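You operate a simulated robot arm through the tools that you are given. There is no shell and no other tool.

Carry out the task below with a simulated robot arm. There is one attempt and no reset: what you move stays moved.

JOB
Test the red cord on the running short belt, then clear the fault.
Fine: lower the gate, start, pull the cord once, turn the cord switch back to SET, press reset.
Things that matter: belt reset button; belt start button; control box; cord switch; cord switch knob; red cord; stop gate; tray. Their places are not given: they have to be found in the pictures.

It is judged by the outcome, as a careful person would: the job done as asked, and still so three seconds after it is handed in. It fails if anything else is knocked over, pushed out of place, dropped, spilled or broken.

ROBOT AND FRAMES
A 7-joint arm with a two-finger parallel gripper, fixed in place. Base frame: the origin is at the foot of the arm, x ahead of it, y to its left, z up. Units: m, rad, N and s.
Its first joint turns from -2.897 to 2.897 rad. Payload 4.4 kg.
The TCP is the grasp point between the finger pads, 0.023 m short of the fingertips. In the tool frame z runs along the fingers and y along their closing line. Largest opening 0.094 m; finger width 0.038, thickness 0.01; the body of the gripper, 0.054 by 0.096 m, starts 0.039 m behind the TCP.
Orientation is that of the tool frame in the base frame, as a unit quaternion [x, y, z, w]. With the fingers straight down and closing along the base's y, the tool's x points along the base's -x, its y along +y and its z along -z.

CONTROLS
- The arm moves only by the tool jog_arm. Its argument "targets" is a list of rows, each a list of 7 numbers: the finger opening in m, from 0 to 0.094, then the shift along the tool's x, y, z in units of 200 mm (1.0 is 200 mm), then the turn, a rotation vector about the tool's x, y, z in units of 45 degrees (1.0 is 45 degrees). In form: [[fingers, tx, ty, tz, wx, wy, wz], ...]. A call has 1 to 20 rows; each row is the pose to reach, as a shift and turn from the pose commanded when the call began, along the tool's axes at that moment. A call with a number of a shift or a turn outside -1 to 1 is refused whole. Each row takes 0.2 s and may step no farther than 0.05 m and 0.15 rad from the row before; otherwise, or with a gripper value out of range, the whole call is refused. Where a pose cannot be reached the arm comes as near as it can. A force on the tool above 40 N (or 10 N above the force at the start of the call, whichever is more), or a blocked arm, ends the call early, and 0.2 s more pass. The fingers move at their own pace (about 0.072 m/s each) and stop on an object; they squeeze with about 34 N. The grip force told is the motor's: it shows also when the fingers shut on nothing. Time passes only in rows, and 0.2 s behind the last, so rows that repeat a pose let the fingers close. The reply holds the time, the measured pose of the TCP, the force on the tool along the base axes, the opening and the grip force, in the units named above and with some noise, with the torque about the TCP (base axes, N m) and any sound that the robot's microphone picked up.
- Cameras (640 x 400 px; columns grow to the right, rows downward): "scene" is fixed at [0.0488, -0.5004, 1.74]; the picture's right is [0.77, -0.63, 0.00], its down [-0.34, -0.41, -0.85] and it looks along [0.54, 0.66, -0.53] (base axes); focal length 343 px, centre (320, 200). "wrist" rides on the gripper at [0.086, 0.016, -0.074] in the tool frame; the picture's right is [-0.18, 0.98, 0.00], its down [-0.58, -0.11, -0.81] and it looks along [-0.79, -0.15, 0.59] (tool axes); focal length 243 px, centre (320, 200).
- capture(camera): a new picture of that camera. The clock stands still meanwhile.
- locate(camera, pixels): for up to 12 pixels [column, row] of the newest picture of that camera ("zoom" is the newest enlarged one), the place [x, y, z] in the base frame of the surface seen there, good to about 0.002 m. The clock stands still meanwhile.
- enlarge(camera, box): a new picture of the part [left, top, right, bottom] of that camera's present view, enlarged. The clock stands still meanwhile.
- finish_job(): hands the job in; it is judged then, once.

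Open the gripper and draw the arm clear of the work before you hand the job in, unless the task says otherwise.

The tools are called after "Request:" as a command line: name --pt "numbers of a row" for each row, then --argument value for the rest, lists and objects as JSON in quotes. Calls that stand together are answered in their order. jog_arm: Moves the arm, as the interface text tells. Its arguments: {"type":"object","properties":{"targets":{"type":"array","items":{"type":"array","items":{"type":"number"}}}},"required":["targets"]} The other tools are called the same way: capture (camera) takes a picture; locate (camera, pixels) gives the place of the surface under pixels of a picture; enlarge (camera, box) takes an enlarged picture of a part of a camera's view; finish_job () hands the job in.

At the start:

```text
time_s: 0.0
eef_pos: [0.7886, 0.0858, 1.316]
ee_rot: [0.0, 1.0, 0.0, 0.0]
contact_force: [-0.7, -0.6, -0.6]
ft_torque: [0.0, 0.01, -0.01]
opening: 0.0942
gripper_force: 0.1
```

scene: 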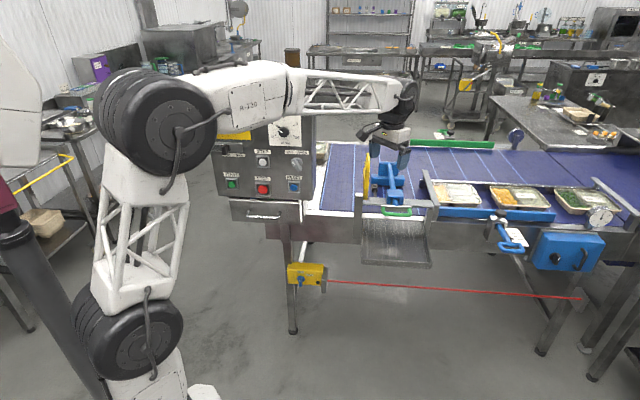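
wrist: 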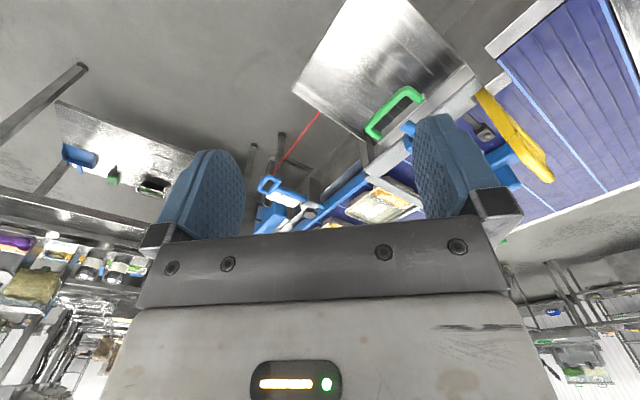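

The scene shows a control box near (265,160), a yellow cord switch at (307,274), a red cord running to (578,298), and gate/tray parts near (390,190). I'll enlarge these areas to read the labels.

Request:
enlarge --camera "scene" --box '[200, 100, 340, 220]'

Request:
enlarge --camera "scene" --box '[270, 245, 360, 305]'

Request:
enlarge --camera "scene" --box '[330, 120, 460, 280]'

Request:
enlarge --camera "scene" --box '[420, 160, 640, 320]'

```text
3.33 times, centred on (270, 160) of scene
```

zoom: 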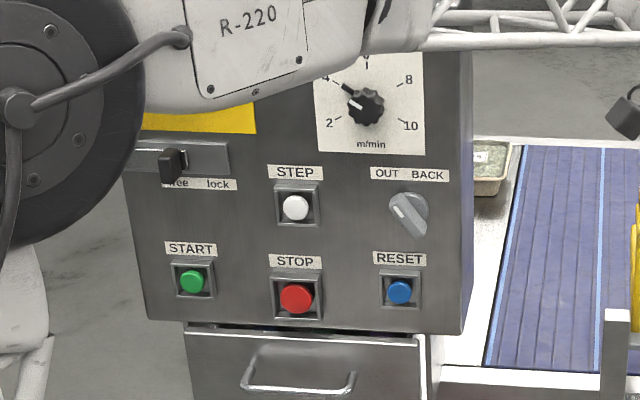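

```text
6.67 times, centred on (315, 275) of scene
```

zoom: 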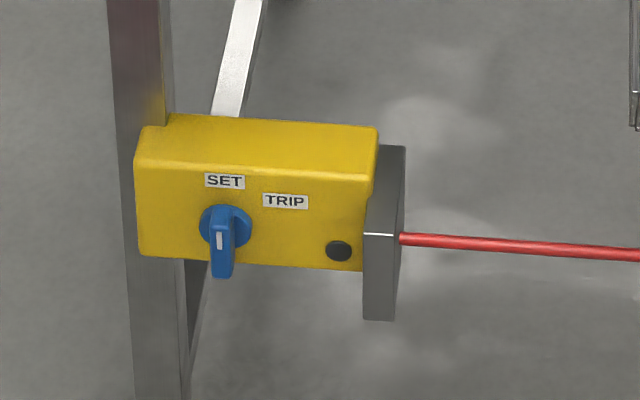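

```text
2.50 times, centred on (395, 200) of scene
```

zoom: 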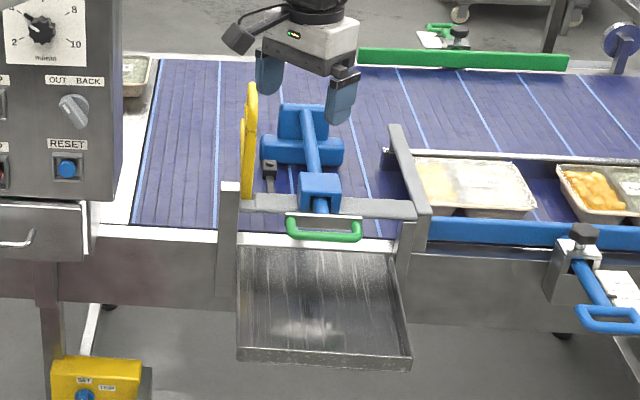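

```text
2.50 times, centred on (530, 240) of scene
```

zoom: 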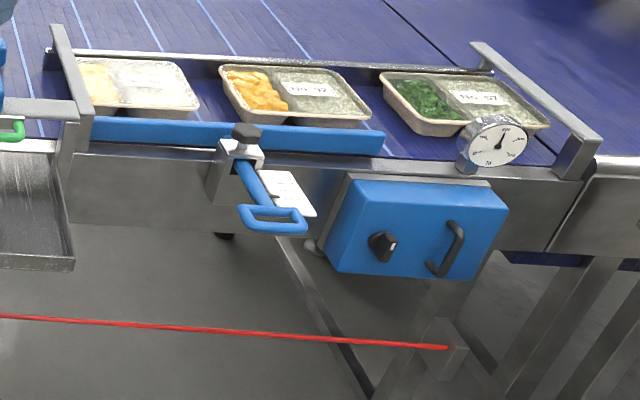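

The gate structure around (385,185) needs a closer view: there is a yellow piece, a blue pusher and a green handle. I'll enlarge each.

Request:
enlarge --camera "scene" --box '[350, 140, 440, 220]'

Request:
enlarge --camera "scene" --box '[470, 200, 560, 260]'

Request:
enlarge --camera "wrist" --box '[240, 60, 560, 260]'

Request:
enlarge --camera "scene" --box '[540, 270, 600, 330]'

```text
5.00 times, centred on (395, 180) of scene
```

zoom: 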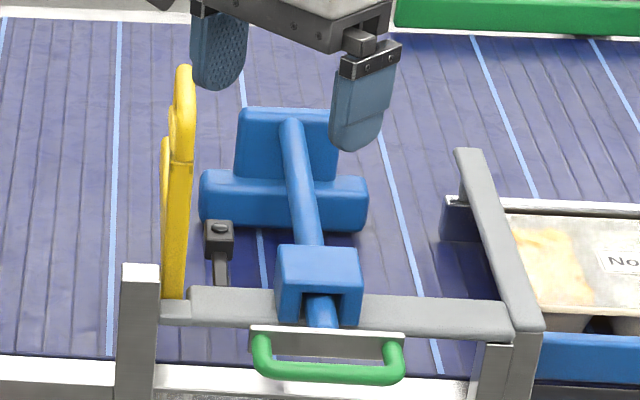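

```text
6.67 times, centred on (515, 230) of scene
```

zoom: 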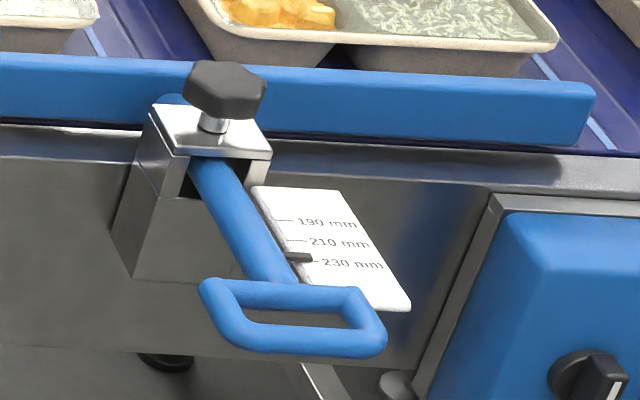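

```text
2.00 times, centred on (400, 160) of wrist
```

zoom: 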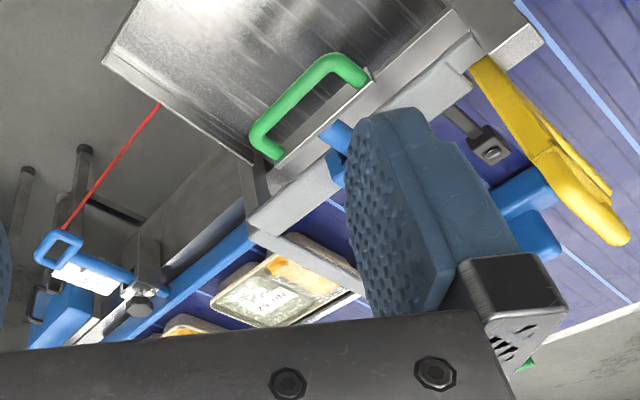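

```text
6.67 times, centred on (570, 300) of scene
```

zoom: 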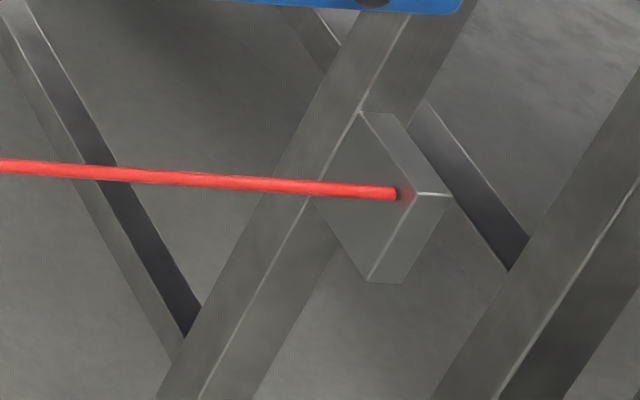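

I'll locate the gate parts, in the scene picture, to understand its geometry and hinge.

Request:
locate --camera "scene" --pixels '[[376, 156], [374, 172], [372, 195], [381, 187], [384, 202], [380, 192], [395, 215], [411, 213], [367, 211], [437, 207], [425, 175], [350, 212]]'

Request:
enlarge --camera "scene" --box '[355, 145, 400, 215]'

```text
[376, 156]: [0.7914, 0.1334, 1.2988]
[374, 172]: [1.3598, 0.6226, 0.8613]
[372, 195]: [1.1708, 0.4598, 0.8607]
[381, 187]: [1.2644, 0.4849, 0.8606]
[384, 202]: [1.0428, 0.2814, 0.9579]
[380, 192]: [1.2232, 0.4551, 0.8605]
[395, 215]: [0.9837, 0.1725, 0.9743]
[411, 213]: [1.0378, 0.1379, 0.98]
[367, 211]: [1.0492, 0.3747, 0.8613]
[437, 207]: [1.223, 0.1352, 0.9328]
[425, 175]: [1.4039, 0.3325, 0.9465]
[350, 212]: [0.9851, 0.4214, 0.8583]
```

```text
5.71 times, centred on (378, 180) of scene
```

zoom: 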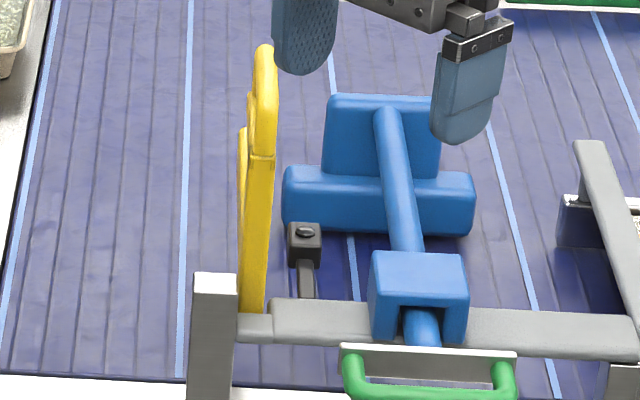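

The zoom now shows the gate clearly; I'll locate points on the yellow piece (265,60)-(255,300), the black piece (305,240), blue parts and green handle in zoom pixels.

Request:
locate --camera "zoom" --pixels '[[264, 55], [262, 120], [256, 200], [252, 290], [243, 150], [304, 245], [306, 285], [255, 328], [320, 315], [215, 285], [600, 330], [430, 370]]'

Request:
locate --camera "zoom" --pixels '[[380, 130], [380, 200], [400, 240], [420, 270], [425, 325], [360, 385], [430, 393], [500, 375], [595, 160], [630, 270], [180, 250], [350, 250]]'

```text
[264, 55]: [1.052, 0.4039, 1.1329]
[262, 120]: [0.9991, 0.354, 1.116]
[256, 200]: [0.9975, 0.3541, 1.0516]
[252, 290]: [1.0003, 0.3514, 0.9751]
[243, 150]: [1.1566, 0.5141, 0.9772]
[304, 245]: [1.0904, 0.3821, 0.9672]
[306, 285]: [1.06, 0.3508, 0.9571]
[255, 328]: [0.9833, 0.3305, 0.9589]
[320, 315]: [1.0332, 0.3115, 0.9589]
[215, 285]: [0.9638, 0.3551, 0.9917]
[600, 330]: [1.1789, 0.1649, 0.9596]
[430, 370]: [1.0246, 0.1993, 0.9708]
```

```text
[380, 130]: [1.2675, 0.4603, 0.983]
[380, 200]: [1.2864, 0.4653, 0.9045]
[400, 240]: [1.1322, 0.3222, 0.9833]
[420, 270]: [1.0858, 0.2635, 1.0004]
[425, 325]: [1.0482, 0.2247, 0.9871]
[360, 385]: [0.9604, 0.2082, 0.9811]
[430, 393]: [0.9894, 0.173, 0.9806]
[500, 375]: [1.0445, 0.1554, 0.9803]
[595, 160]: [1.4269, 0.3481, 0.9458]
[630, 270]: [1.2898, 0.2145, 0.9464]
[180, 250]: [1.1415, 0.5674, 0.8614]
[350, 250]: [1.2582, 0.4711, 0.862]
```

The belt top is at z≈0.86 and runs along about [0.77,-0.64]. Next I'll locate the control box buttons, cord switch and cord from the scene.

Request:
enlarge --camera "scene" --box '[210, 110, 330, 230]'

Request:
locate --camera "scene" --pixels '[[303, 276], [303, 282], [300, 268], [312, 268], [290, 265], [323, 270], [330, 282], [400, 286], [500, 292], [575, 298], [250, 330], [200, 392]]'

```text
3.33 times, centred on (270, 170) of scene
```

zoom: 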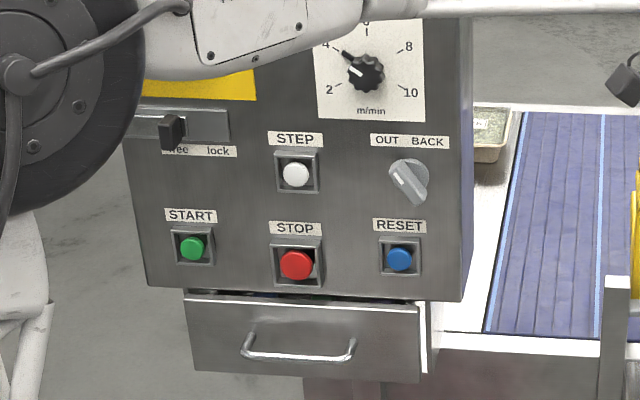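

```text
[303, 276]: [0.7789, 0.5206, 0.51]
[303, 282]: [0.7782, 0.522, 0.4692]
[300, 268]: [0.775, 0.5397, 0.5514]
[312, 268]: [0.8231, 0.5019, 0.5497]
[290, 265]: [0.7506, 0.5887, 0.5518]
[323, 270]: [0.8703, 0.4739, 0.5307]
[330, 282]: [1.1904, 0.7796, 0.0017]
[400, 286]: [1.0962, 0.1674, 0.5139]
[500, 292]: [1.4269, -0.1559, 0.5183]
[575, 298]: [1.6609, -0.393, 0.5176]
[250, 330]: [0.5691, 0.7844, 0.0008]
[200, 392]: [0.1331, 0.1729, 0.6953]
```

Floor is at z≈0, the cord at z≈0.515, the switch face around (0.78,0.52,0.5). Now locate control box elements in the zoom: START (191,248), STOP (296,264), RESET (399,257), panel points around them.

Request:
locate --camera "zoom" --pixels '[[191, 248], [296, 264], [399, 257], [296, 174], [410, 180], [240, 250], [350, 250], [350, 200], [240, 200], [440, 280], [150, 270], [300, 340]]'

Request:
locate --camera "zoom" --pixels '[[191, 238], [183, 248], [206, 248], [178, 260], [399, 247], [392, 257], [411, 257], [385, 268], [298, 353], [490, 140], [172, 128], [366, 72]]'

```text
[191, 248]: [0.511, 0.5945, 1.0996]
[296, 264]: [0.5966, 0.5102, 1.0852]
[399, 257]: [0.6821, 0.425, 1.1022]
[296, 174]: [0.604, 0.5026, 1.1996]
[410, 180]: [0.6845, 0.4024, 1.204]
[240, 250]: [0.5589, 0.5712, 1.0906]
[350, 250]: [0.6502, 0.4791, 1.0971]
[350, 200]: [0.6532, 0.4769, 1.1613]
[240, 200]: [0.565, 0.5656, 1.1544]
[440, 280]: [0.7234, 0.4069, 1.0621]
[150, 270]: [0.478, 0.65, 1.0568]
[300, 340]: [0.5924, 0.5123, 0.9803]
```

```text
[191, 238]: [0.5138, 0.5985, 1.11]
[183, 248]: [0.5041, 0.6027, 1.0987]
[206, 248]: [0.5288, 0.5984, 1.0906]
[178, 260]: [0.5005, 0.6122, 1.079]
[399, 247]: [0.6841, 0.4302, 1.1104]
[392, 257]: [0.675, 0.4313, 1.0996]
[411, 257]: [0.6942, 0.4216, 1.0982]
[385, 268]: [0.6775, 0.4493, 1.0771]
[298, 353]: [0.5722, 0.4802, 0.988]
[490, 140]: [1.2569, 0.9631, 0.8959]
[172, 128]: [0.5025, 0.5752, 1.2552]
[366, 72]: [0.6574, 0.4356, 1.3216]
```

The panel face is vertical with its normal along −v (v=[0.707,0.707,0]); the belt runs along u=[0.707,-0.707,0]. I need a better view of the gate, so I rotate the tool +45° about vertical and shift ~0.1 m along v, staying well above everything.

Request:
jog_arm --pt "0.094 -0.06 0.06 0 0 0 -0.167" --pt "0.094 -0.12 0.12 0 0 0 -0.333" --pt "0.094 -0.18 0.18 0 0 0 -0.5" --pt "0.094 -0.24 0.24 0 0 0 -0.667" --pt "0.094 -0.3 0.3 0 0 0 -0.833" --pt "0.094 -0.36 0.36 0 0 0 -1.0"

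Request:
capture --camera "wrist"

Request:
capture --camera "scene"

```text
time_s: 1.4
eef_pos: [0.86, 0.1587, 1.3162]
ee_rot: [-0.384, 0.923, 0.0, -0.001]
contact_force: [-0.1, 0.4, 0.9]
ft_torque: [-0.03, 0.0, 0.01]
opening: 0.0939
gripper_force: 0.1
```

```text
taken
```

wrist: 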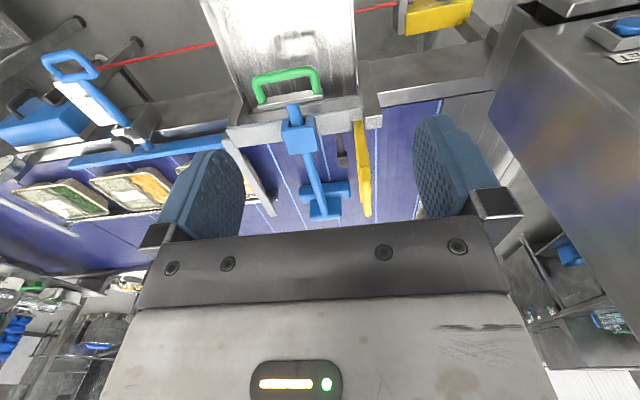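

```text
taken
```

scene: 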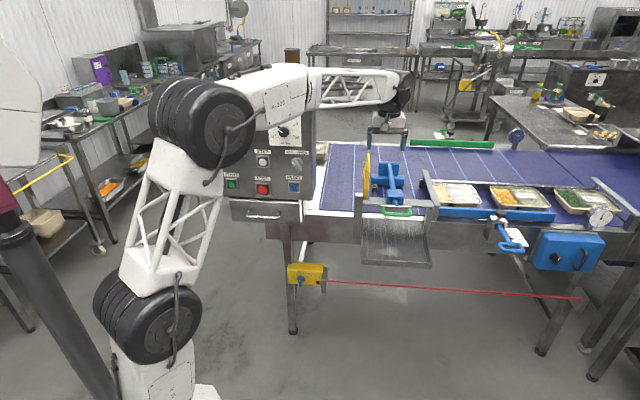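

The wrist view now shows the green handle (287,82), blue pusher (315,160) and yellow plate (362,165). I'll enlarge that region.

Request:
enlarge --camera "wrist" --box '[210, 50, 420, 225]'

Request:
enlarge --camera "scene" --box '[345, 140, 445, 220]'

```text
2.29 times, centred on (315, 138) of wrist
```

zoom: 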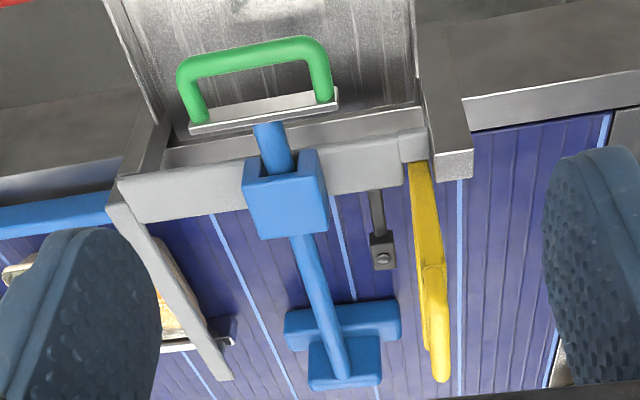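

```text
5.00 times, centred on (395, 180) of scene
```

zoom: 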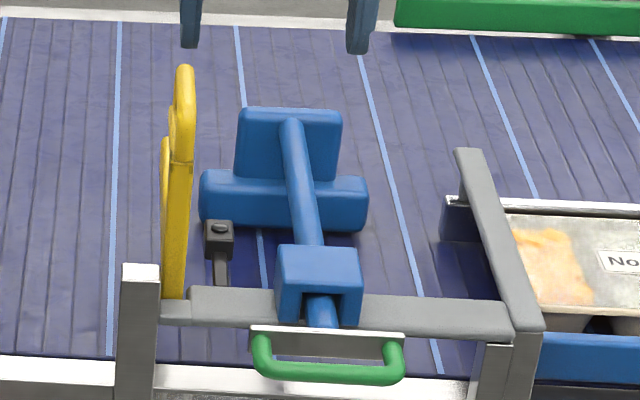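

I'll locate many points on the yellow piece from both views to recover its shape and hinge.

Request:
locate --camera "zoom" --pixels '[[184, 68], [187, 90], [190, 130], [183, 155], [176, 130], [166, 145], [165, 180], [166, 220], [185, 170], [178, 230], [172, 290], [165, 270]]'

Request:
locate --camera "wrist" --pixels '[[358, 125], [360, 140], [362, 155], [364, 170], [366, 185], [367, 200], [368, 212], [368, 192], [341, 158], [341, 150], [338, 135], [360, 200]]'

```text
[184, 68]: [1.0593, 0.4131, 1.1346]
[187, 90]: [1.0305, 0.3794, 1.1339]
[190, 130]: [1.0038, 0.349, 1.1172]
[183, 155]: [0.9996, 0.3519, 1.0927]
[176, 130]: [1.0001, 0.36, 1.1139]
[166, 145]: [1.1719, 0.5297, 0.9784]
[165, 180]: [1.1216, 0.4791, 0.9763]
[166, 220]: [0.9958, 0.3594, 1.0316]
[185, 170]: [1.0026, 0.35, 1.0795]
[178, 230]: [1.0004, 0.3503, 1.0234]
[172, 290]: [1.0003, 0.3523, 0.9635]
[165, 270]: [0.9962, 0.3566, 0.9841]
```

```text
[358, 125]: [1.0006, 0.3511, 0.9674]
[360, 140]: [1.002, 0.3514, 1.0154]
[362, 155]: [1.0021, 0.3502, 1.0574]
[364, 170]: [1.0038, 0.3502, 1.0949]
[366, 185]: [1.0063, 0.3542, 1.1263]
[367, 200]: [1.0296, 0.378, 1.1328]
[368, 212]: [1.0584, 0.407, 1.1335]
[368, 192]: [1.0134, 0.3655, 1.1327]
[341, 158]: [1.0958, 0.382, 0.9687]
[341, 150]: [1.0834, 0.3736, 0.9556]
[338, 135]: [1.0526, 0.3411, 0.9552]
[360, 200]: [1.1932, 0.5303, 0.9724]
```

The yellow piece looks like an L: a vertical arm near v≈0.96 up to z≈1.13 and a thin horizontal part at z≈0.977. I'll move the wrist camera to the upstream side looking along +x to see its profile.

Request:
jog_arm --pt "0.094 -0.06 0.088 0.075 0 0 0.167" --pt "0.094 -0.12 0.177 0.15 0 0 0.333" --pt "0.094 -0.18 0.265 0.225 0 0 0.5" --pt "0.094 -0.24 0.353 0.3 0 0 0.667" --pt "0.094 -0.3 0.442 0.375 0 0 0.833" --pt "0.094 -0.36 0.53 0.45 0 0 1.0"

Request:
capture --camera "wrist"

Request:
enlarge --camera "wrist" --box '[200, 40, 440, 230]'

```text
time_s: 2.8
eef_pos: [0.8349, 0.2817, 1.2273]
ee_rot: [0.001, 1.0, 0.0, 0.0]
contact_force: [0.0, 0.1, 0.7]
ft_torque: [-0.04, -0.03, 0.0]
opening: 0.094
gripper_force: 0.0
```

```text
taken
```

wrist: 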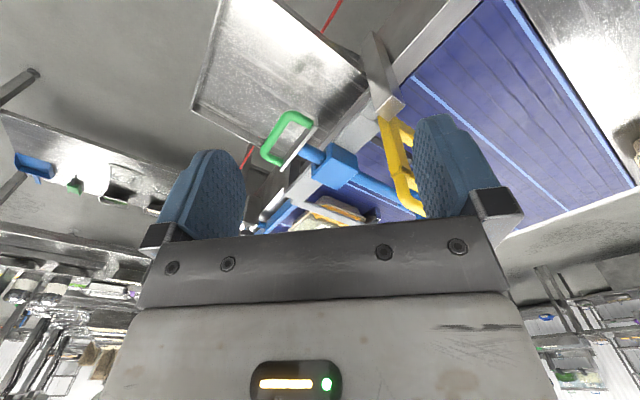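

```text
2.11 times, centred on (320, 135) of wrist
```

zoom: 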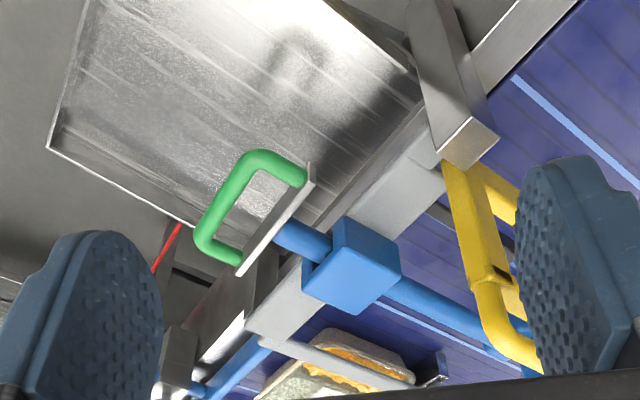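

The right finger hides part of the yellow piece at (425,160). I'll yaw the tool ~22° left and back off slightly so it appears between the fingers.

Request:
jog_arm --pt "0.094 0.1 0.02 0 0 0 -0.167" --pt "0.094 0.2 0.03 0 0 0 -0.333" --pt "0.094 0.3 0.05 0 0 0 -0.5"

Request:
capture --camera "wrist"

Request:
enlarge --camera "wrist" --box '[240, 60, 440, 230]'

```text
time_s: 3.6
eef_pos: [0.7765, 0.2916, 1.2269]
ee_rot: [-0.195, 0.981, 0.0, 0.0]
contact_force: [-0.3, 0.3, -0.2]
ft_torque: [0.02, -0.02, -0.01]
opening: 0.0941
gripper_force: 0.0
```

```text
taken
```

wrist: 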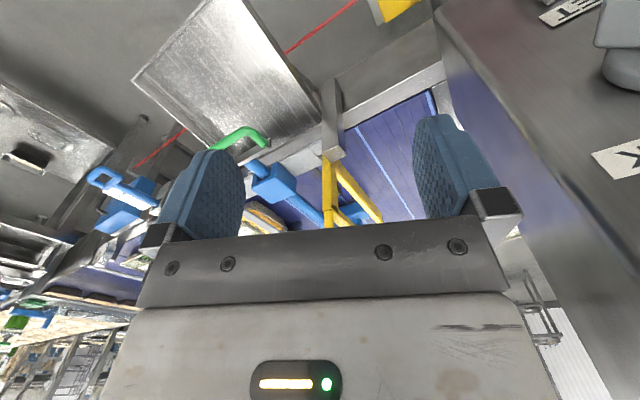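

```text
2.35 times, centred on (340, 145) of wrist
```

zoom: 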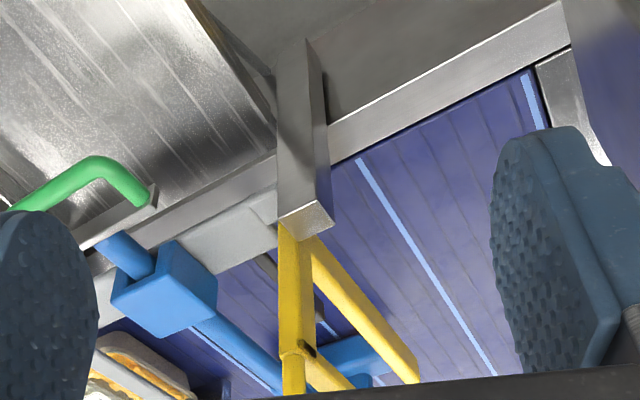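

Two horizontal yellow bars seem to extend across the belt from the vertical post. I'll tilt the camera up (tool forward ~43°) and drop 8 cm to see the gate's side profile.

Request:
jog_arm --pt "0.094 0 0 0.067 0 -0.158 0" --pt "0.094 0 0 0.133 0 -0.317 0" --pt "0.094 0 0 0.2 0 -0.475 0" --pt "0.094 0 0 0.267 0 -0.633 0" --pt "0.094 0 0 0.333 0 -0.792 0" --pt "0.094 0 0 0.4 0 -0.95 0"

Request:
capture --camera "wrist"

Request:
enlarge --camera "wrist" --box '[200, 0, 440, 230]'

Request:
capture --camera "scene"

```text
time_s: 5.0
eef_pos: [0.7777, 0.2929, 1.147]
ee_rot: [-0.182, 0.913, 0.071, 0.358]
contact_force: [-0.5, 0.2, -0.6]
ft_torque: [0.01, -0.02, 0.0]
opening: 0.0939
gripper_force: 0.0
```

```text
taken
```

wrist: 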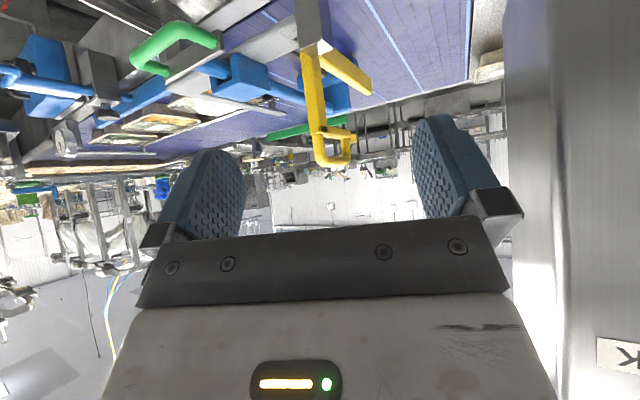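

```text
1.74 times, centred on (320, 115) of wrist
```

zoom: 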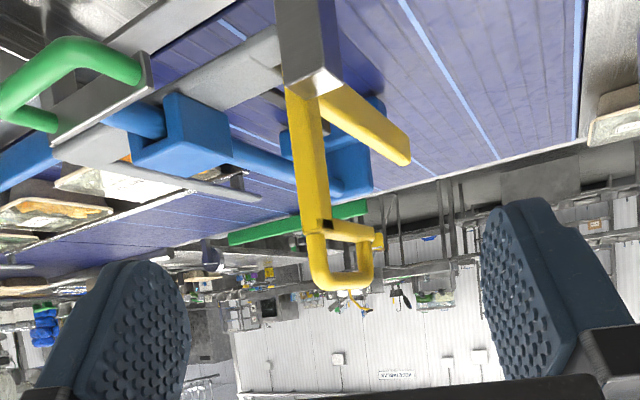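

```text
taken
```

scene: 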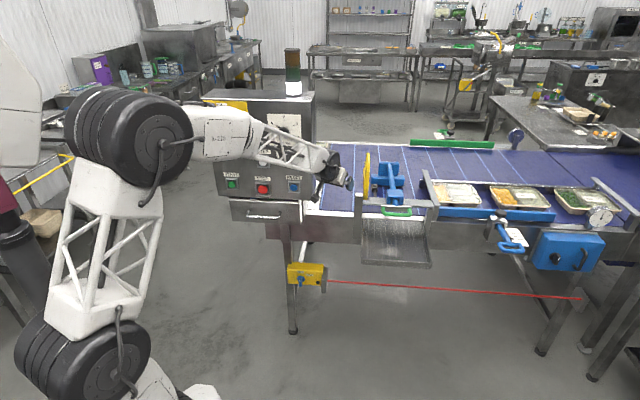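

Now the yellow piece is clear (upside down): a vertical arm with a D-loop handle at top and a horizontal bar over the belt at z≈0.977. I'll zoom into the hinge region and the far-side parts.

Request:
enlarge --camera "wrist" --box '[270, 20, 400, 100]'

Request:
enlarge --camera "wrist" --box '[280, 90, 380, 180]'

Request:
enlarge --camera "scene" --box '[405, 120, 535, 170]'

Request:
enlarge --camera "scene" --box '[300, 130, 380, 220]'

```text
4.92 times, centred on (335, 60) of wrist
```

zoom: 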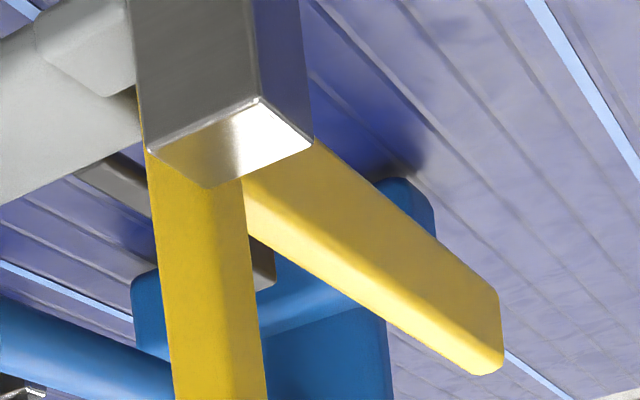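

```text
4.44 times, centred on (330, 135) of wrist
```

zoom: 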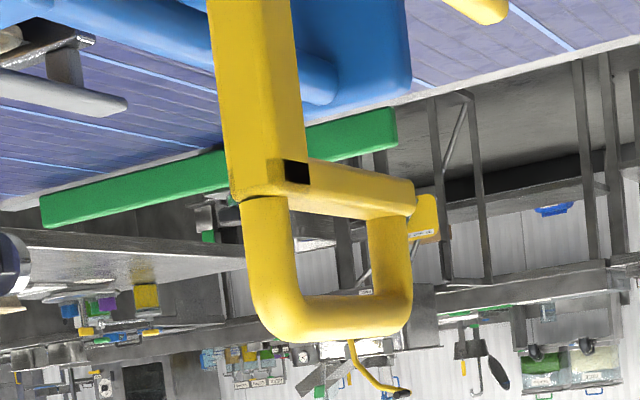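

```text
4.92 times, centred on (470, 145) of scene
```

zoom: 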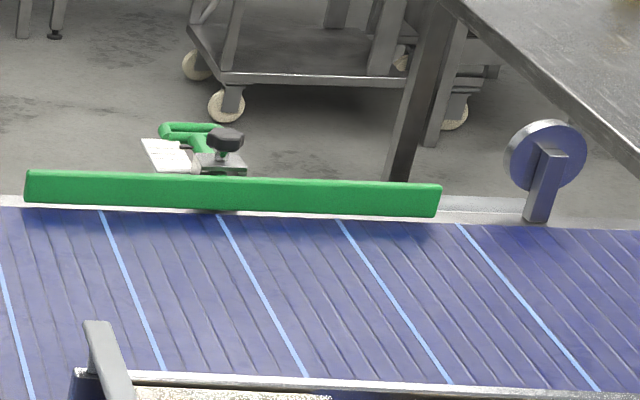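

```text
4.44 times, centred on (340, 175) of scene
```

zoom: 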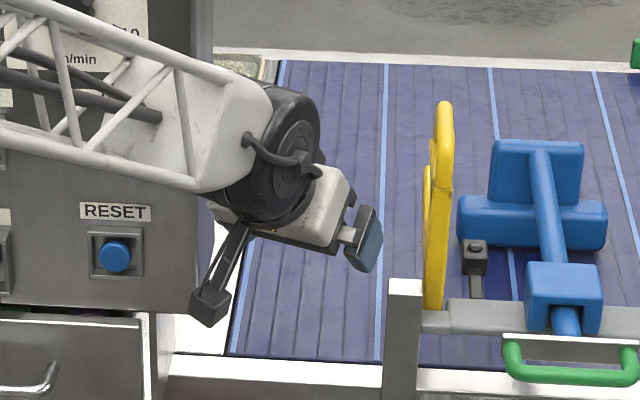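

I'll locate points along the horizontal yellow bar and the handle in the wrist image to determine the bar's true direction.

Request:
locate --camera "wrist" --pixels '[[331, 56], [339, 63], [347, 70], [354, 76], [361, 82], [369, 90], [352, 64], [367, 77], [335, 67], [350, 82], [362, 91], [320, 70]]'

Request:
locate --camera "wrist" --pixels '[[310, 60], [313, 90], [316, 120], [318, 150], [330, 163], [348, 155], [348, 140], [335, 133], [345, 135], [325, 130], [310, 125], [322, 45]]'

```text
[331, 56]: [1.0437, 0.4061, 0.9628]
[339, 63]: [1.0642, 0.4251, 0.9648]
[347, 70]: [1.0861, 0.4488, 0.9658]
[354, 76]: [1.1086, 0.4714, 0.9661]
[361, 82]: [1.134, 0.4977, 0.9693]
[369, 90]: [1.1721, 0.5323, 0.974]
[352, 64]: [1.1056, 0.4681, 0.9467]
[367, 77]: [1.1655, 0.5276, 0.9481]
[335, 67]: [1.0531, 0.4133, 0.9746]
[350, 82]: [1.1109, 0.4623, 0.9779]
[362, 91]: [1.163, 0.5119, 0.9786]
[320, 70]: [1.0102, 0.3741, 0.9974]
```

```text
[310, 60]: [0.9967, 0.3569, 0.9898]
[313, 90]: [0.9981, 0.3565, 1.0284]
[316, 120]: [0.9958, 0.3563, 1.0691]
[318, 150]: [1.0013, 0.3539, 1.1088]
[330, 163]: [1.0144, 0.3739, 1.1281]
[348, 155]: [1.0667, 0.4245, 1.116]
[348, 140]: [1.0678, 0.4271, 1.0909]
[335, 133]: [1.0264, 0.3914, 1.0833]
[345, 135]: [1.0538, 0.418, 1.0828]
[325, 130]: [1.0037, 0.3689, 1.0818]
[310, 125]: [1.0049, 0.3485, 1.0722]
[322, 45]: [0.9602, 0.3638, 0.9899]
```

The bar is horizontal along v (v≈0.97–1.21, z≈0.945–0.978). I'll check reach by locating arm joints in the scene (shoulder (85,355), elbow (130,125), wrist (320,160)) and a few frame points near the gate.

Request:
locate --camera "scene" --pixels '[[90, 345], [130, 120], [300, 155], [335, 168], [200, 392], [160, 385], [280, 97], [312, 97], [313, 190], [360, 205], [395, 240], [430, 262]]'

Request:
enlarge --camera "scene" --box '[350, 180, 410, 220]'

```text
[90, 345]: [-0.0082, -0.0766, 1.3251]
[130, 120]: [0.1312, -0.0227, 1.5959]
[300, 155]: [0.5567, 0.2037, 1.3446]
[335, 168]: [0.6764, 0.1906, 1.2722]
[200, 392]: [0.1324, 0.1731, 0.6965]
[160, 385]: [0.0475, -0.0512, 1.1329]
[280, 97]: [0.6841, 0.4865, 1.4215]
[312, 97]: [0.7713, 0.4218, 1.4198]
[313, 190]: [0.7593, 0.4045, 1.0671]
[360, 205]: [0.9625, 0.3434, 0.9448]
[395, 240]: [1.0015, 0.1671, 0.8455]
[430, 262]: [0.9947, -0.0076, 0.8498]
```

```text
10.00 times, centred on (380, 200) of scene
```

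zoom: 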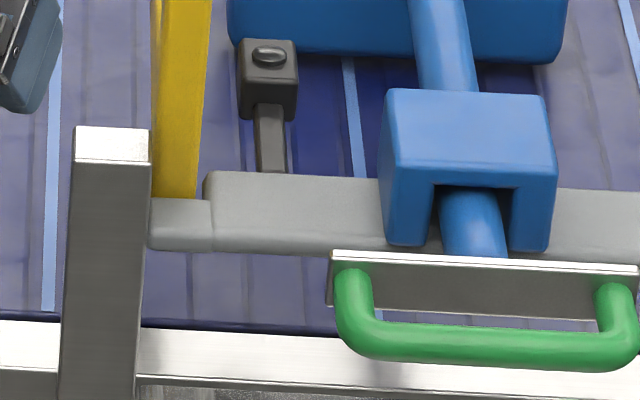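

The shoulder sits high, so the gate handle (D-loop at u≈0.457, v≈0.96–1.05, z≈1.08–1.13) should be reached with a tilted tool. I move to a pre-grasp pose just in front of it: yaw 45°, tilt 55°.

Request:
jog_arm --pt "0.094 -0.121 -0.06 0.094 -0.0756 -0.0538 -0.0656" --pt "0.094 -0.242 -0.12 0.188 -0.151 -0.108 -0.131" --pt "0.094 -0.362 -0.18 0.282 -0.227 -0.161 -0.197" --pt "0.094 -0.483 -0.24 0.376 -0.302 -0.215 -0.262" --pt "0.094 -0.604 -0.3 0.47 -0.378 -0.269 -0.328"

Request:
capture --camera "wrist"

Request:
capture --camera "scene"

```text
time_s: 6.2
eef_pos: [0.94, 0.2979, 1.1597]
ee_rot: [-0.339, 0.819, 0.177, 0.428]
contact_force: [-0.1, -0.6, -0.1]
ft_torque: [-0.02, 0.01, 0.02]
opening: 0.0939
gripper_force: 0.2
```

```text
taken
```

wrist: 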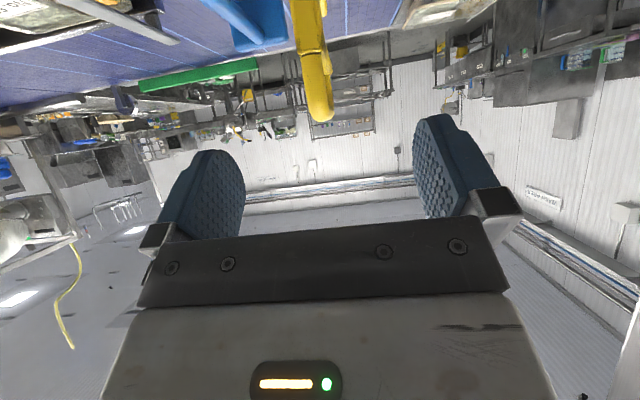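

```text
taken
```

scene: 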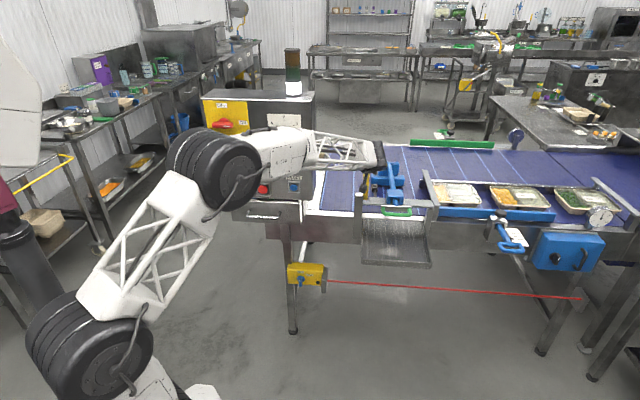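

TCP is at u≈0.454, v≈0.875, with the yellow handle centred between the fingers at (318,100). I advance along the tool axis to straddle the D-handle, fingers open.

Request:
jog_arm --pt "0.094 -0.015 -0.004 0.142 0 0 0" --pt "0.094 -0.031 -0.008 0.284 0 0 0" --pt "0.094 -0.046 -0.011 0.425 0 0 0" --pt "0.094 -0.062 -0.015 0.567 0 0 0"

Request:
capture --camera "wrist"

Request:
enlarge --camera "scene" --box '[340, 130, 430, 220]'

```text
time_s: 7.2
eef_pos: [1.0133, 0.3642, 1.1048]
ee_rot: [-0.339, 0.82, 0.177, 0.426]
contact_force: [0.4, 1.1, 1.3]
ft_torque: [-0.04, 0.02, -0.01]
opening: 0.094
gripper_force: 0.1
```

```text
taken
```

wrist: 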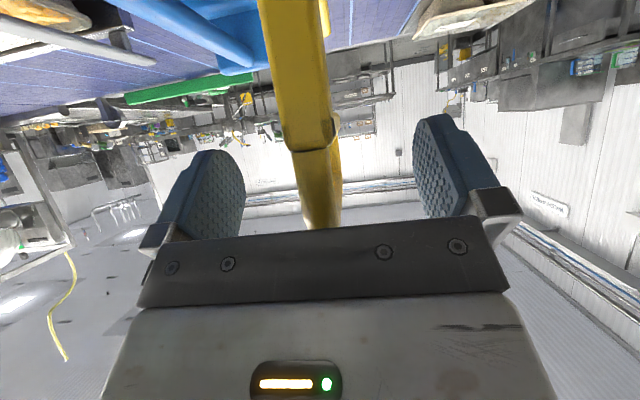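

```text
4.44 times, centred on (385, 175) of scene
```

zoom: 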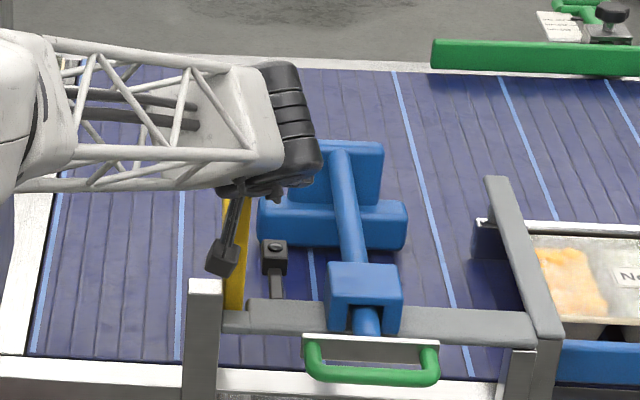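

The handle lies between the open fingers at (310,150). I close the fingers on it, holding the pose.

Request:
jog_arm --pt "0.0 0 0 0 0 0 0" --pt "0.0 0 0 0 0 0 0" --pt "0.0 0 0 0 0 0 0" --pt "0.0 0 0 0 0 0 0" --pt "0.0 0 0 0 0 0 0"

Request:
capture --camera "wrist"

```text
time_s: 8.4
eef_pos: [1.0133, 0.3637, 1.104]
ee_rot: [-0.339, 0.819, 0.177, 0.427]
contact_force: [-0.6, 3.1, -1.2]
ft_torque: [-0.01, -0.07, 0.05]
opening: 0.0197
gripper_force: 44.6
```

```text
taken
```

wrist: 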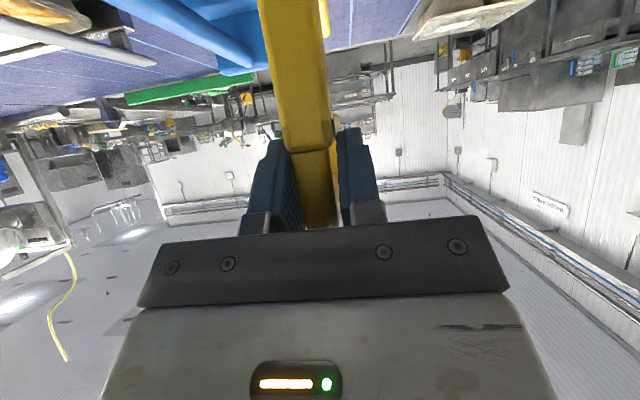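

The grip holds the 20 mm handle. I test gently by pushing it 8 mm toward +v (across the belt), watching the force.

Request:
jog_arm --pt "0.0 -0.012 0 0.016 0 0 0" --pt "0.0 -0.023 0 0.033 0 0 0" --pt "0.0 -0.023 0 0.033 0 0 0"

```text
time_s: 8.7
eef_pos: [1.0139, 0.3637, 1.1031]
ee_rot: [-0.34, 0.82, 0.177, 0.426]
contact_force: [-18.5, -7.9, 6.5]
ft_torque: [-0.76, 1.02, -0.21]
opening: 0.0198
gripper_force: 44.9
stopped in row 1: the force on the tool passed its limit at 67 N (the readings are from after the stop); the commanded pose is now the measured one
```

Moving +v is rigidly resisted (67 N), so that isn't the free direction. I try a small downward motion next, 4 mm in fine steps.

Request:
jog_arm --pt "0.0 0.008 0 0.006 0 0 0" --pt "0.0 0.016 0 0.0115 0 0 0"

```text
time_s: 9.1
eef_pos: [1.0134, 0.3641, 1.1006]
ee_rot: [-0.339, 0.82, 0.178, 0.425]
contact_force: [-15.5, -5.9, 4.3]
ft_torque: [-0.49, 0.51, -0.52]
opening: 0.0201
gripper_force: 45.0
stopped in row 1: the force on the tool passed its limit at 43 N (the readings are from after the stop); the commanded pose is now the measured one
```

Down is also resisted. I test the opposite: a small pull toward −v (toward the operator side), 8 mm in fine steps.

Request:
jog_arm --pt "0.0 0.006 0 -0.008 0 0 0" --pt "0.0 0.0115 0 -0.0164 0 0 0" --pt "0.0 0.017 0 -0.025 0 0 0" --pt "0.0 0.023 0 -0.033 0 0 0"

```text
time_s: 9.6
eef_pos: [1.0132, 0.3633, 1.1027]
ee_rot: [-0.339, 0.821, 0.176, 0.425]
contact_force: [16.5, 8.5, -1.8]
ft_torque: [0.18, -0.46, 0.17]
opening: 0.0197
gripper_force: 44.9
stopped in row 2: the force on the tool passed its limit at 46 N (the readings are from after the stop); the commanded pose is now the measured one
```

All v/z directions are stiffly resisted at the handle, so my hinge guess may be wrong. I open the fingers, retract along the tool axis and look again closely before trying anything else.

Request:
jog_arm --pt "0.094 0 0 0 0 0 0" --pt "0.094 0 0 0 0 0 0" --pt "0.094 0 0 0 0 0 0" --pt "0.094 0 0 0 0 0 0" --pt "0.094 0 0 -0.15 0 0 0" --pt "0.094 0 0 -0.35 0 0 0" --pt "0.094 0 0 -0.55 0 0 0"

Request:
capture --camera "wrist"

Request:
enlarge --camera "scene" --box '[400, 140, 480, 220]'

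```text
time_s: 11.2
eef_pos: [0.9473, 0.3006, 1.1672]
ee_rot: [-0.339, 0.82, 0.177, 0.426]
contact_force: [-0.3, -0.3, -0.1]
ft_torque: [-0.01, 0.01, -0.01]
opening: 0.0941
gripper_force: 0.0
```

```text
taken
```

wrist: 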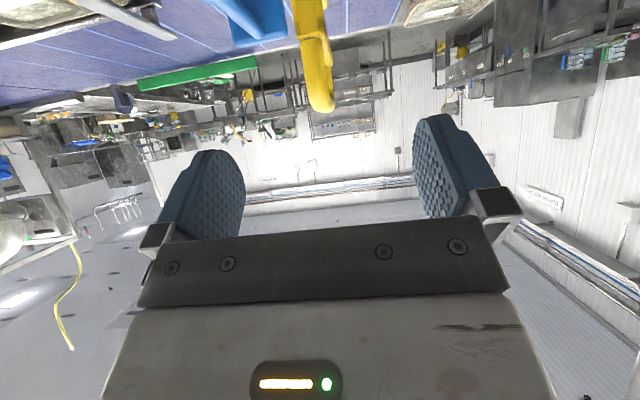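

```text
5.00 times, centred on (440, 180) of scene
```

zoom: 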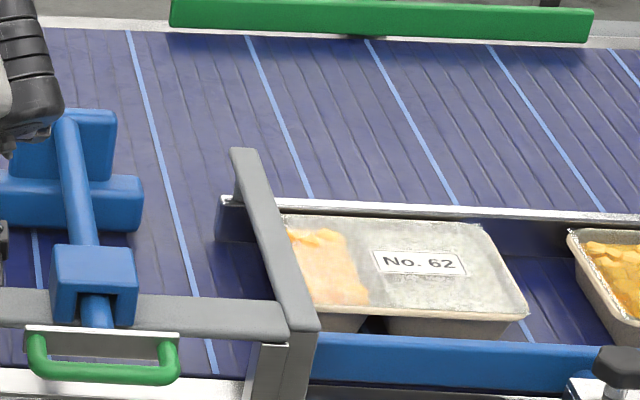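

The gray bar along the edge continues into a gray cross-beam over the lane right next to tray "No. 62". I'll locate points of this beam, its ends and the tray to understand them.

Request:
locate --camera "zoom" --pixels '[[243, 155], [245, 190], [260, 210], [280, 260], [300, 315], [296, 350], [260, 360], [232, 205], [235, 225], [420, 240], [330, 320], [420, 325]]'

Request:
locate --camera "zoom" --pixels '[[220, 320], [170, 310], [100, 270], [90, 310], [60, 180], [60, 140], [30, 200], [130, 190], [110, 210], [300, 205], [450, 350], [310, 350]]'

Request:
enlarge --camera "scene" --box '[415, 160, 450, 230]'

```text
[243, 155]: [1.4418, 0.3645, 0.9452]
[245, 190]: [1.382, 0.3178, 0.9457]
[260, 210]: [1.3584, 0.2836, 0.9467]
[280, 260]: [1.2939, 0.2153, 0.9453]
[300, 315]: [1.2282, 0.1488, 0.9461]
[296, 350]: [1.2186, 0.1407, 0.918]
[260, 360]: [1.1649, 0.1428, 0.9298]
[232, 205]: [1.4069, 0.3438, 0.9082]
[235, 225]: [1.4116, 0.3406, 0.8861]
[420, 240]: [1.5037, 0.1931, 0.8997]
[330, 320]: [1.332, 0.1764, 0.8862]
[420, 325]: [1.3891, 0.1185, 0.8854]
```

```text
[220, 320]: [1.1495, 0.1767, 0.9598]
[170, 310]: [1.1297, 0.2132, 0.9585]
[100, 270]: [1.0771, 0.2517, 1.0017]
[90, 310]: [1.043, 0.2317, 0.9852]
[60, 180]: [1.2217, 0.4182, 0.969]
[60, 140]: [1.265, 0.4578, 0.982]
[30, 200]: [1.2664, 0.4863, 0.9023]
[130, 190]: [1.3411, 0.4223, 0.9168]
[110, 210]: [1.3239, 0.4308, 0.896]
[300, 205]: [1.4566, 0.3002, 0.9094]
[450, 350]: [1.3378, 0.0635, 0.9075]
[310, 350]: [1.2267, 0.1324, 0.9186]
```

```text
5.71 times, centred on (432, 195) of scene
```

zoom: 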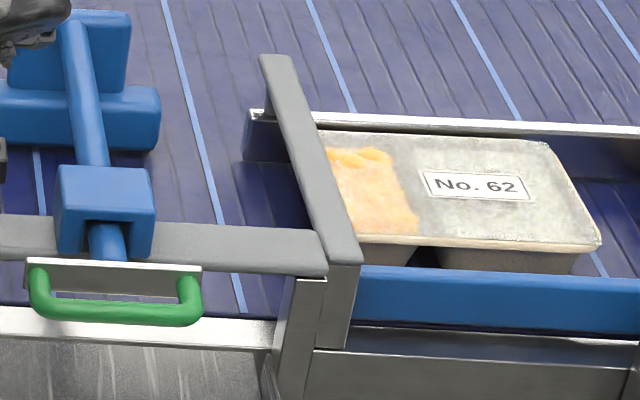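

Tray height is only ~4 cm (top 0.90), so the yellow bar (bottom 0.945) across the lane at u≈0.457 is the raised stop gate. I check if my test pushes moved it at all: measure handle and bar again from the wrist picture.

Request:
enlarge --camera "wrist" --box '[270, 0, 370, 120]'

Request:
locate --camera "wrist" --pixels '[[308, 20], [312, 35], [316, 50], [318, 70], [320, 90], [321, 103], [328, 40], [330, 70], [325, 15], [300, 20], [305, 40], [326, 28]]'

```text
3.33 times, centred on (320, 60) of wrist
```

zoom: 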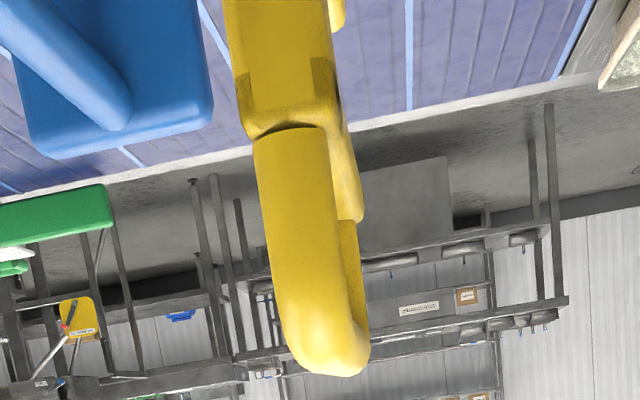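

```text
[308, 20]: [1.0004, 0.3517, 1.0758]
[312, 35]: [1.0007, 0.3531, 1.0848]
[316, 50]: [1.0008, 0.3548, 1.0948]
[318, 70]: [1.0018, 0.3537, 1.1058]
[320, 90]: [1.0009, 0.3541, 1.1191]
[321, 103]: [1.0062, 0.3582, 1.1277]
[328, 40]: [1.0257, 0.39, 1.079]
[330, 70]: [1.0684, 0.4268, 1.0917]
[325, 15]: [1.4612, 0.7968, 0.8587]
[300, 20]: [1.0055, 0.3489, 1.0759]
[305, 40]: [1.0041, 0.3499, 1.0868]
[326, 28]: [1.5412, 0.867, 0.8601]
```

No visible change. I'll re-grip the handle without preload and test the vertical direction cleanly in 1 mm steps. First advance again along the tool axis and close.

Request:
jog_arm --pt "0.094 0 0 0.17 0 0 0" --pt "0.094 0 0 0.34 0 0 0" --pt "0.094 0 0 0.5 0 0 0" --pt "0.0 0 0 0.5 0 0 0" --pt "0.0 0 0 0.5 0 0 0" --pt "0.0 0 0 0.5 0 0 0" --pt "0.0 0 0 0.5 0 0 0" --pt "0.0 0 0 0.5 0 0 0"

```text
time_s: 13.0
eef_pos: [1.0073, 0.357, 1.1121]
ee_rot: [-0.339, 0.82, 0.177, 0.426]
contact_force: [-9.8, 8.8, -0.3]
ft_torque: [0.15, 0.25, -0.11]
opening: 0.0199
gripper_force: 45.0
```

There's a small sideways load (−u), so I shift 1 mm to −u and move down in 1 mm steps.

Request:
jog_arm --pt "0.0 0 0.005 0 0 0 0" --pt "0.0 0.0041 0.005 0.0029 0 0 0" --pt "0.0 0.0082 0.005 0.0057 0 0 0" --pt "0.0 0.0123 0.005 0.0086 0 0 0" --pt "0.0 0.0164 0.005 0.0115 0 0 0"

```text
time_s: 14.2
eef_pos: [1.0062, 0.3573, 1.1067]
ee_rot: [-0.34, 0.819, 0.178, 0.427]
contact_force: [-4.3, -9.7, 6.6]
ft_torque: [0.09, -0.34, 0.05]
opening: 0.0197
gripper_force: 44.6
```

It went down ~5 mm with small force. I continue downward in 2 mm steps and then check whether the gate itself moves.

Request:
jog_arm --pt "0.0 0.0082 0 0.0057 0 0 0" --pt "0.0 0.0164 0 0.0115 0 0 0" --pt "0.0 0.0246 0 0.0172 0 0 0" --pt "0.0 0.0328 0 0.023 0 0 0" --pt "0.0 0.041 0 0.0287 0 0 0"

Request:
capture --camera "wrist"

Request:
enlarge --camera "scene" --box '[340, 130, 430, 220]'

```text
time_s: 15.3
eef_pos: [1.0065, 0.3581, 1.0978]
ee_rot: [-0.338, 0.82, 0.176, 0.427]
contact_force: [-8.0, -10.3, 1.3]
ft_torque: [-0.53, 0.41, 0.49]
opening: 0.0195
gripper_force: 44.7
stopped in row 5: the force on the tool passed its limit at 40 N (the readings are from after the stop); the commanded pose is now the measured one
```

```text
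taken
```

wrist: 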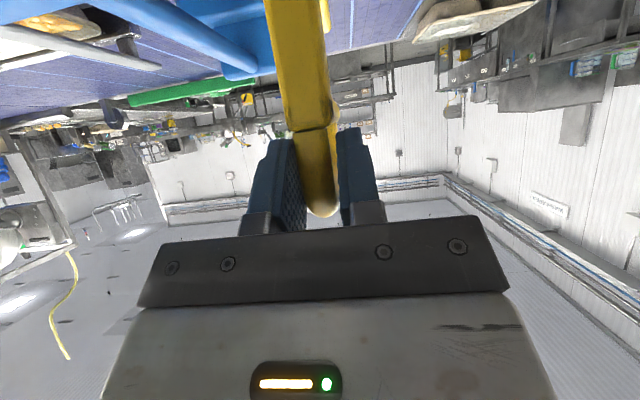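

```text
4.44 times, centred on (385, 175) of scene
```

zoom: 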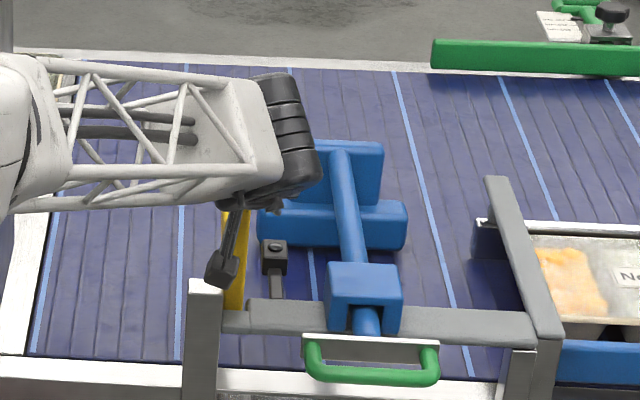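

Stopped at 40 N after about 1.4 cm total. I measure the handle and bar from the wrist picture to see whether the gate moved or my fingers slid.

Request:
locate --camera "wrist" --pixels '[[295, 60], [300, 90], [305, 115], [309, 128], [311, 140], [315, 165], [318, 190], [322, 208], [325, 20], [325, 28], [290, 20], [335, 110]]'

Request:
enlarge --camera "wrist" --box '[250, 90, 390, 230]'

```text
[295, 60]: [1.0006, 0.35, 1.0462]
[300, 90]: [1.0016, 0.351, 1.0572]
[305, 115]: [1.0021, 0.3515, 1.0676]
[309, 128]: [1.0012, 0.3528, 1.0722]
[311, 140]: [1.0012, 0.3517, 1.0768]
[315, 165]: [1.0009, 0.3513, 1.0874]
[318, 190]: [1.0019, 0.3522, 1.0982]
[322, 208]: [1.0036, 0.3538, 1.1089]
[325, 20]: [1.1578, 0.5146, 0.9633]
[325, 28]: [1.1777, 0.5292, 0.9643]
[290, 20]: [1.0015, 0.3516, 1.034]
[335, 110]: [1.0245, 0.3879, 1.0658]
```

```text
2.86 times, centred on (320, 160) of wrist
```

zoom: 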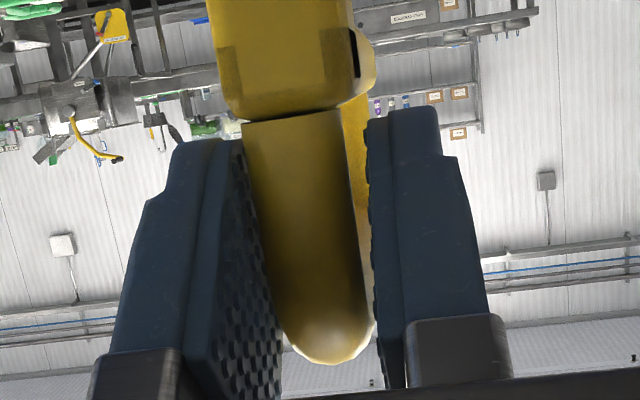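

The gate did slide: the seam went from z≈1.087 to 1.072 and the bar top from ~0.977 to ~0.964, so it is a vertical slide. I continue down in 2 mm steps, easing the slight −v side load.

Request:
jog_arm --pt "0.0 0.0102 0 0.003 0 0 0" --pt "0.0 0.0184 0 0.0086 0 0 0" --pt "0.0 0.0266 0 0.0143 0 0 0" --pt "0.0 0.0348 0 0.0201 0 0 0" --pt "0.0 0.043 0 0.0258 0 0 0" --pt "0.0 0.0512 0 0.0315 0 0 0" --pt "0.0 0.0594 0 0.0373 0 0 0" --pt "0.0 0.0676 0 0.043 0 0 0" --pt "0.0 0.0758 0 0.0488 0 0 0" --pt "0.0 0.084 0 0.0545 0 0 0"

```text
time_s: 17.3
eef_pos: [1.0073, 0.3578, 1.081]
ee_rot: [-0.339, 0.82, 0.177, 0.426]
contact_force: [18.1, 5.5, -4.9]
ft_torque: [0.13, -0.38, 0.36]
opening: 0.0196
gripper_force: 44.7
stopped in row 9: the force on the tool passed its limit at 43 N (the readings are from after the stop); the commanded pose is now the measured one
```

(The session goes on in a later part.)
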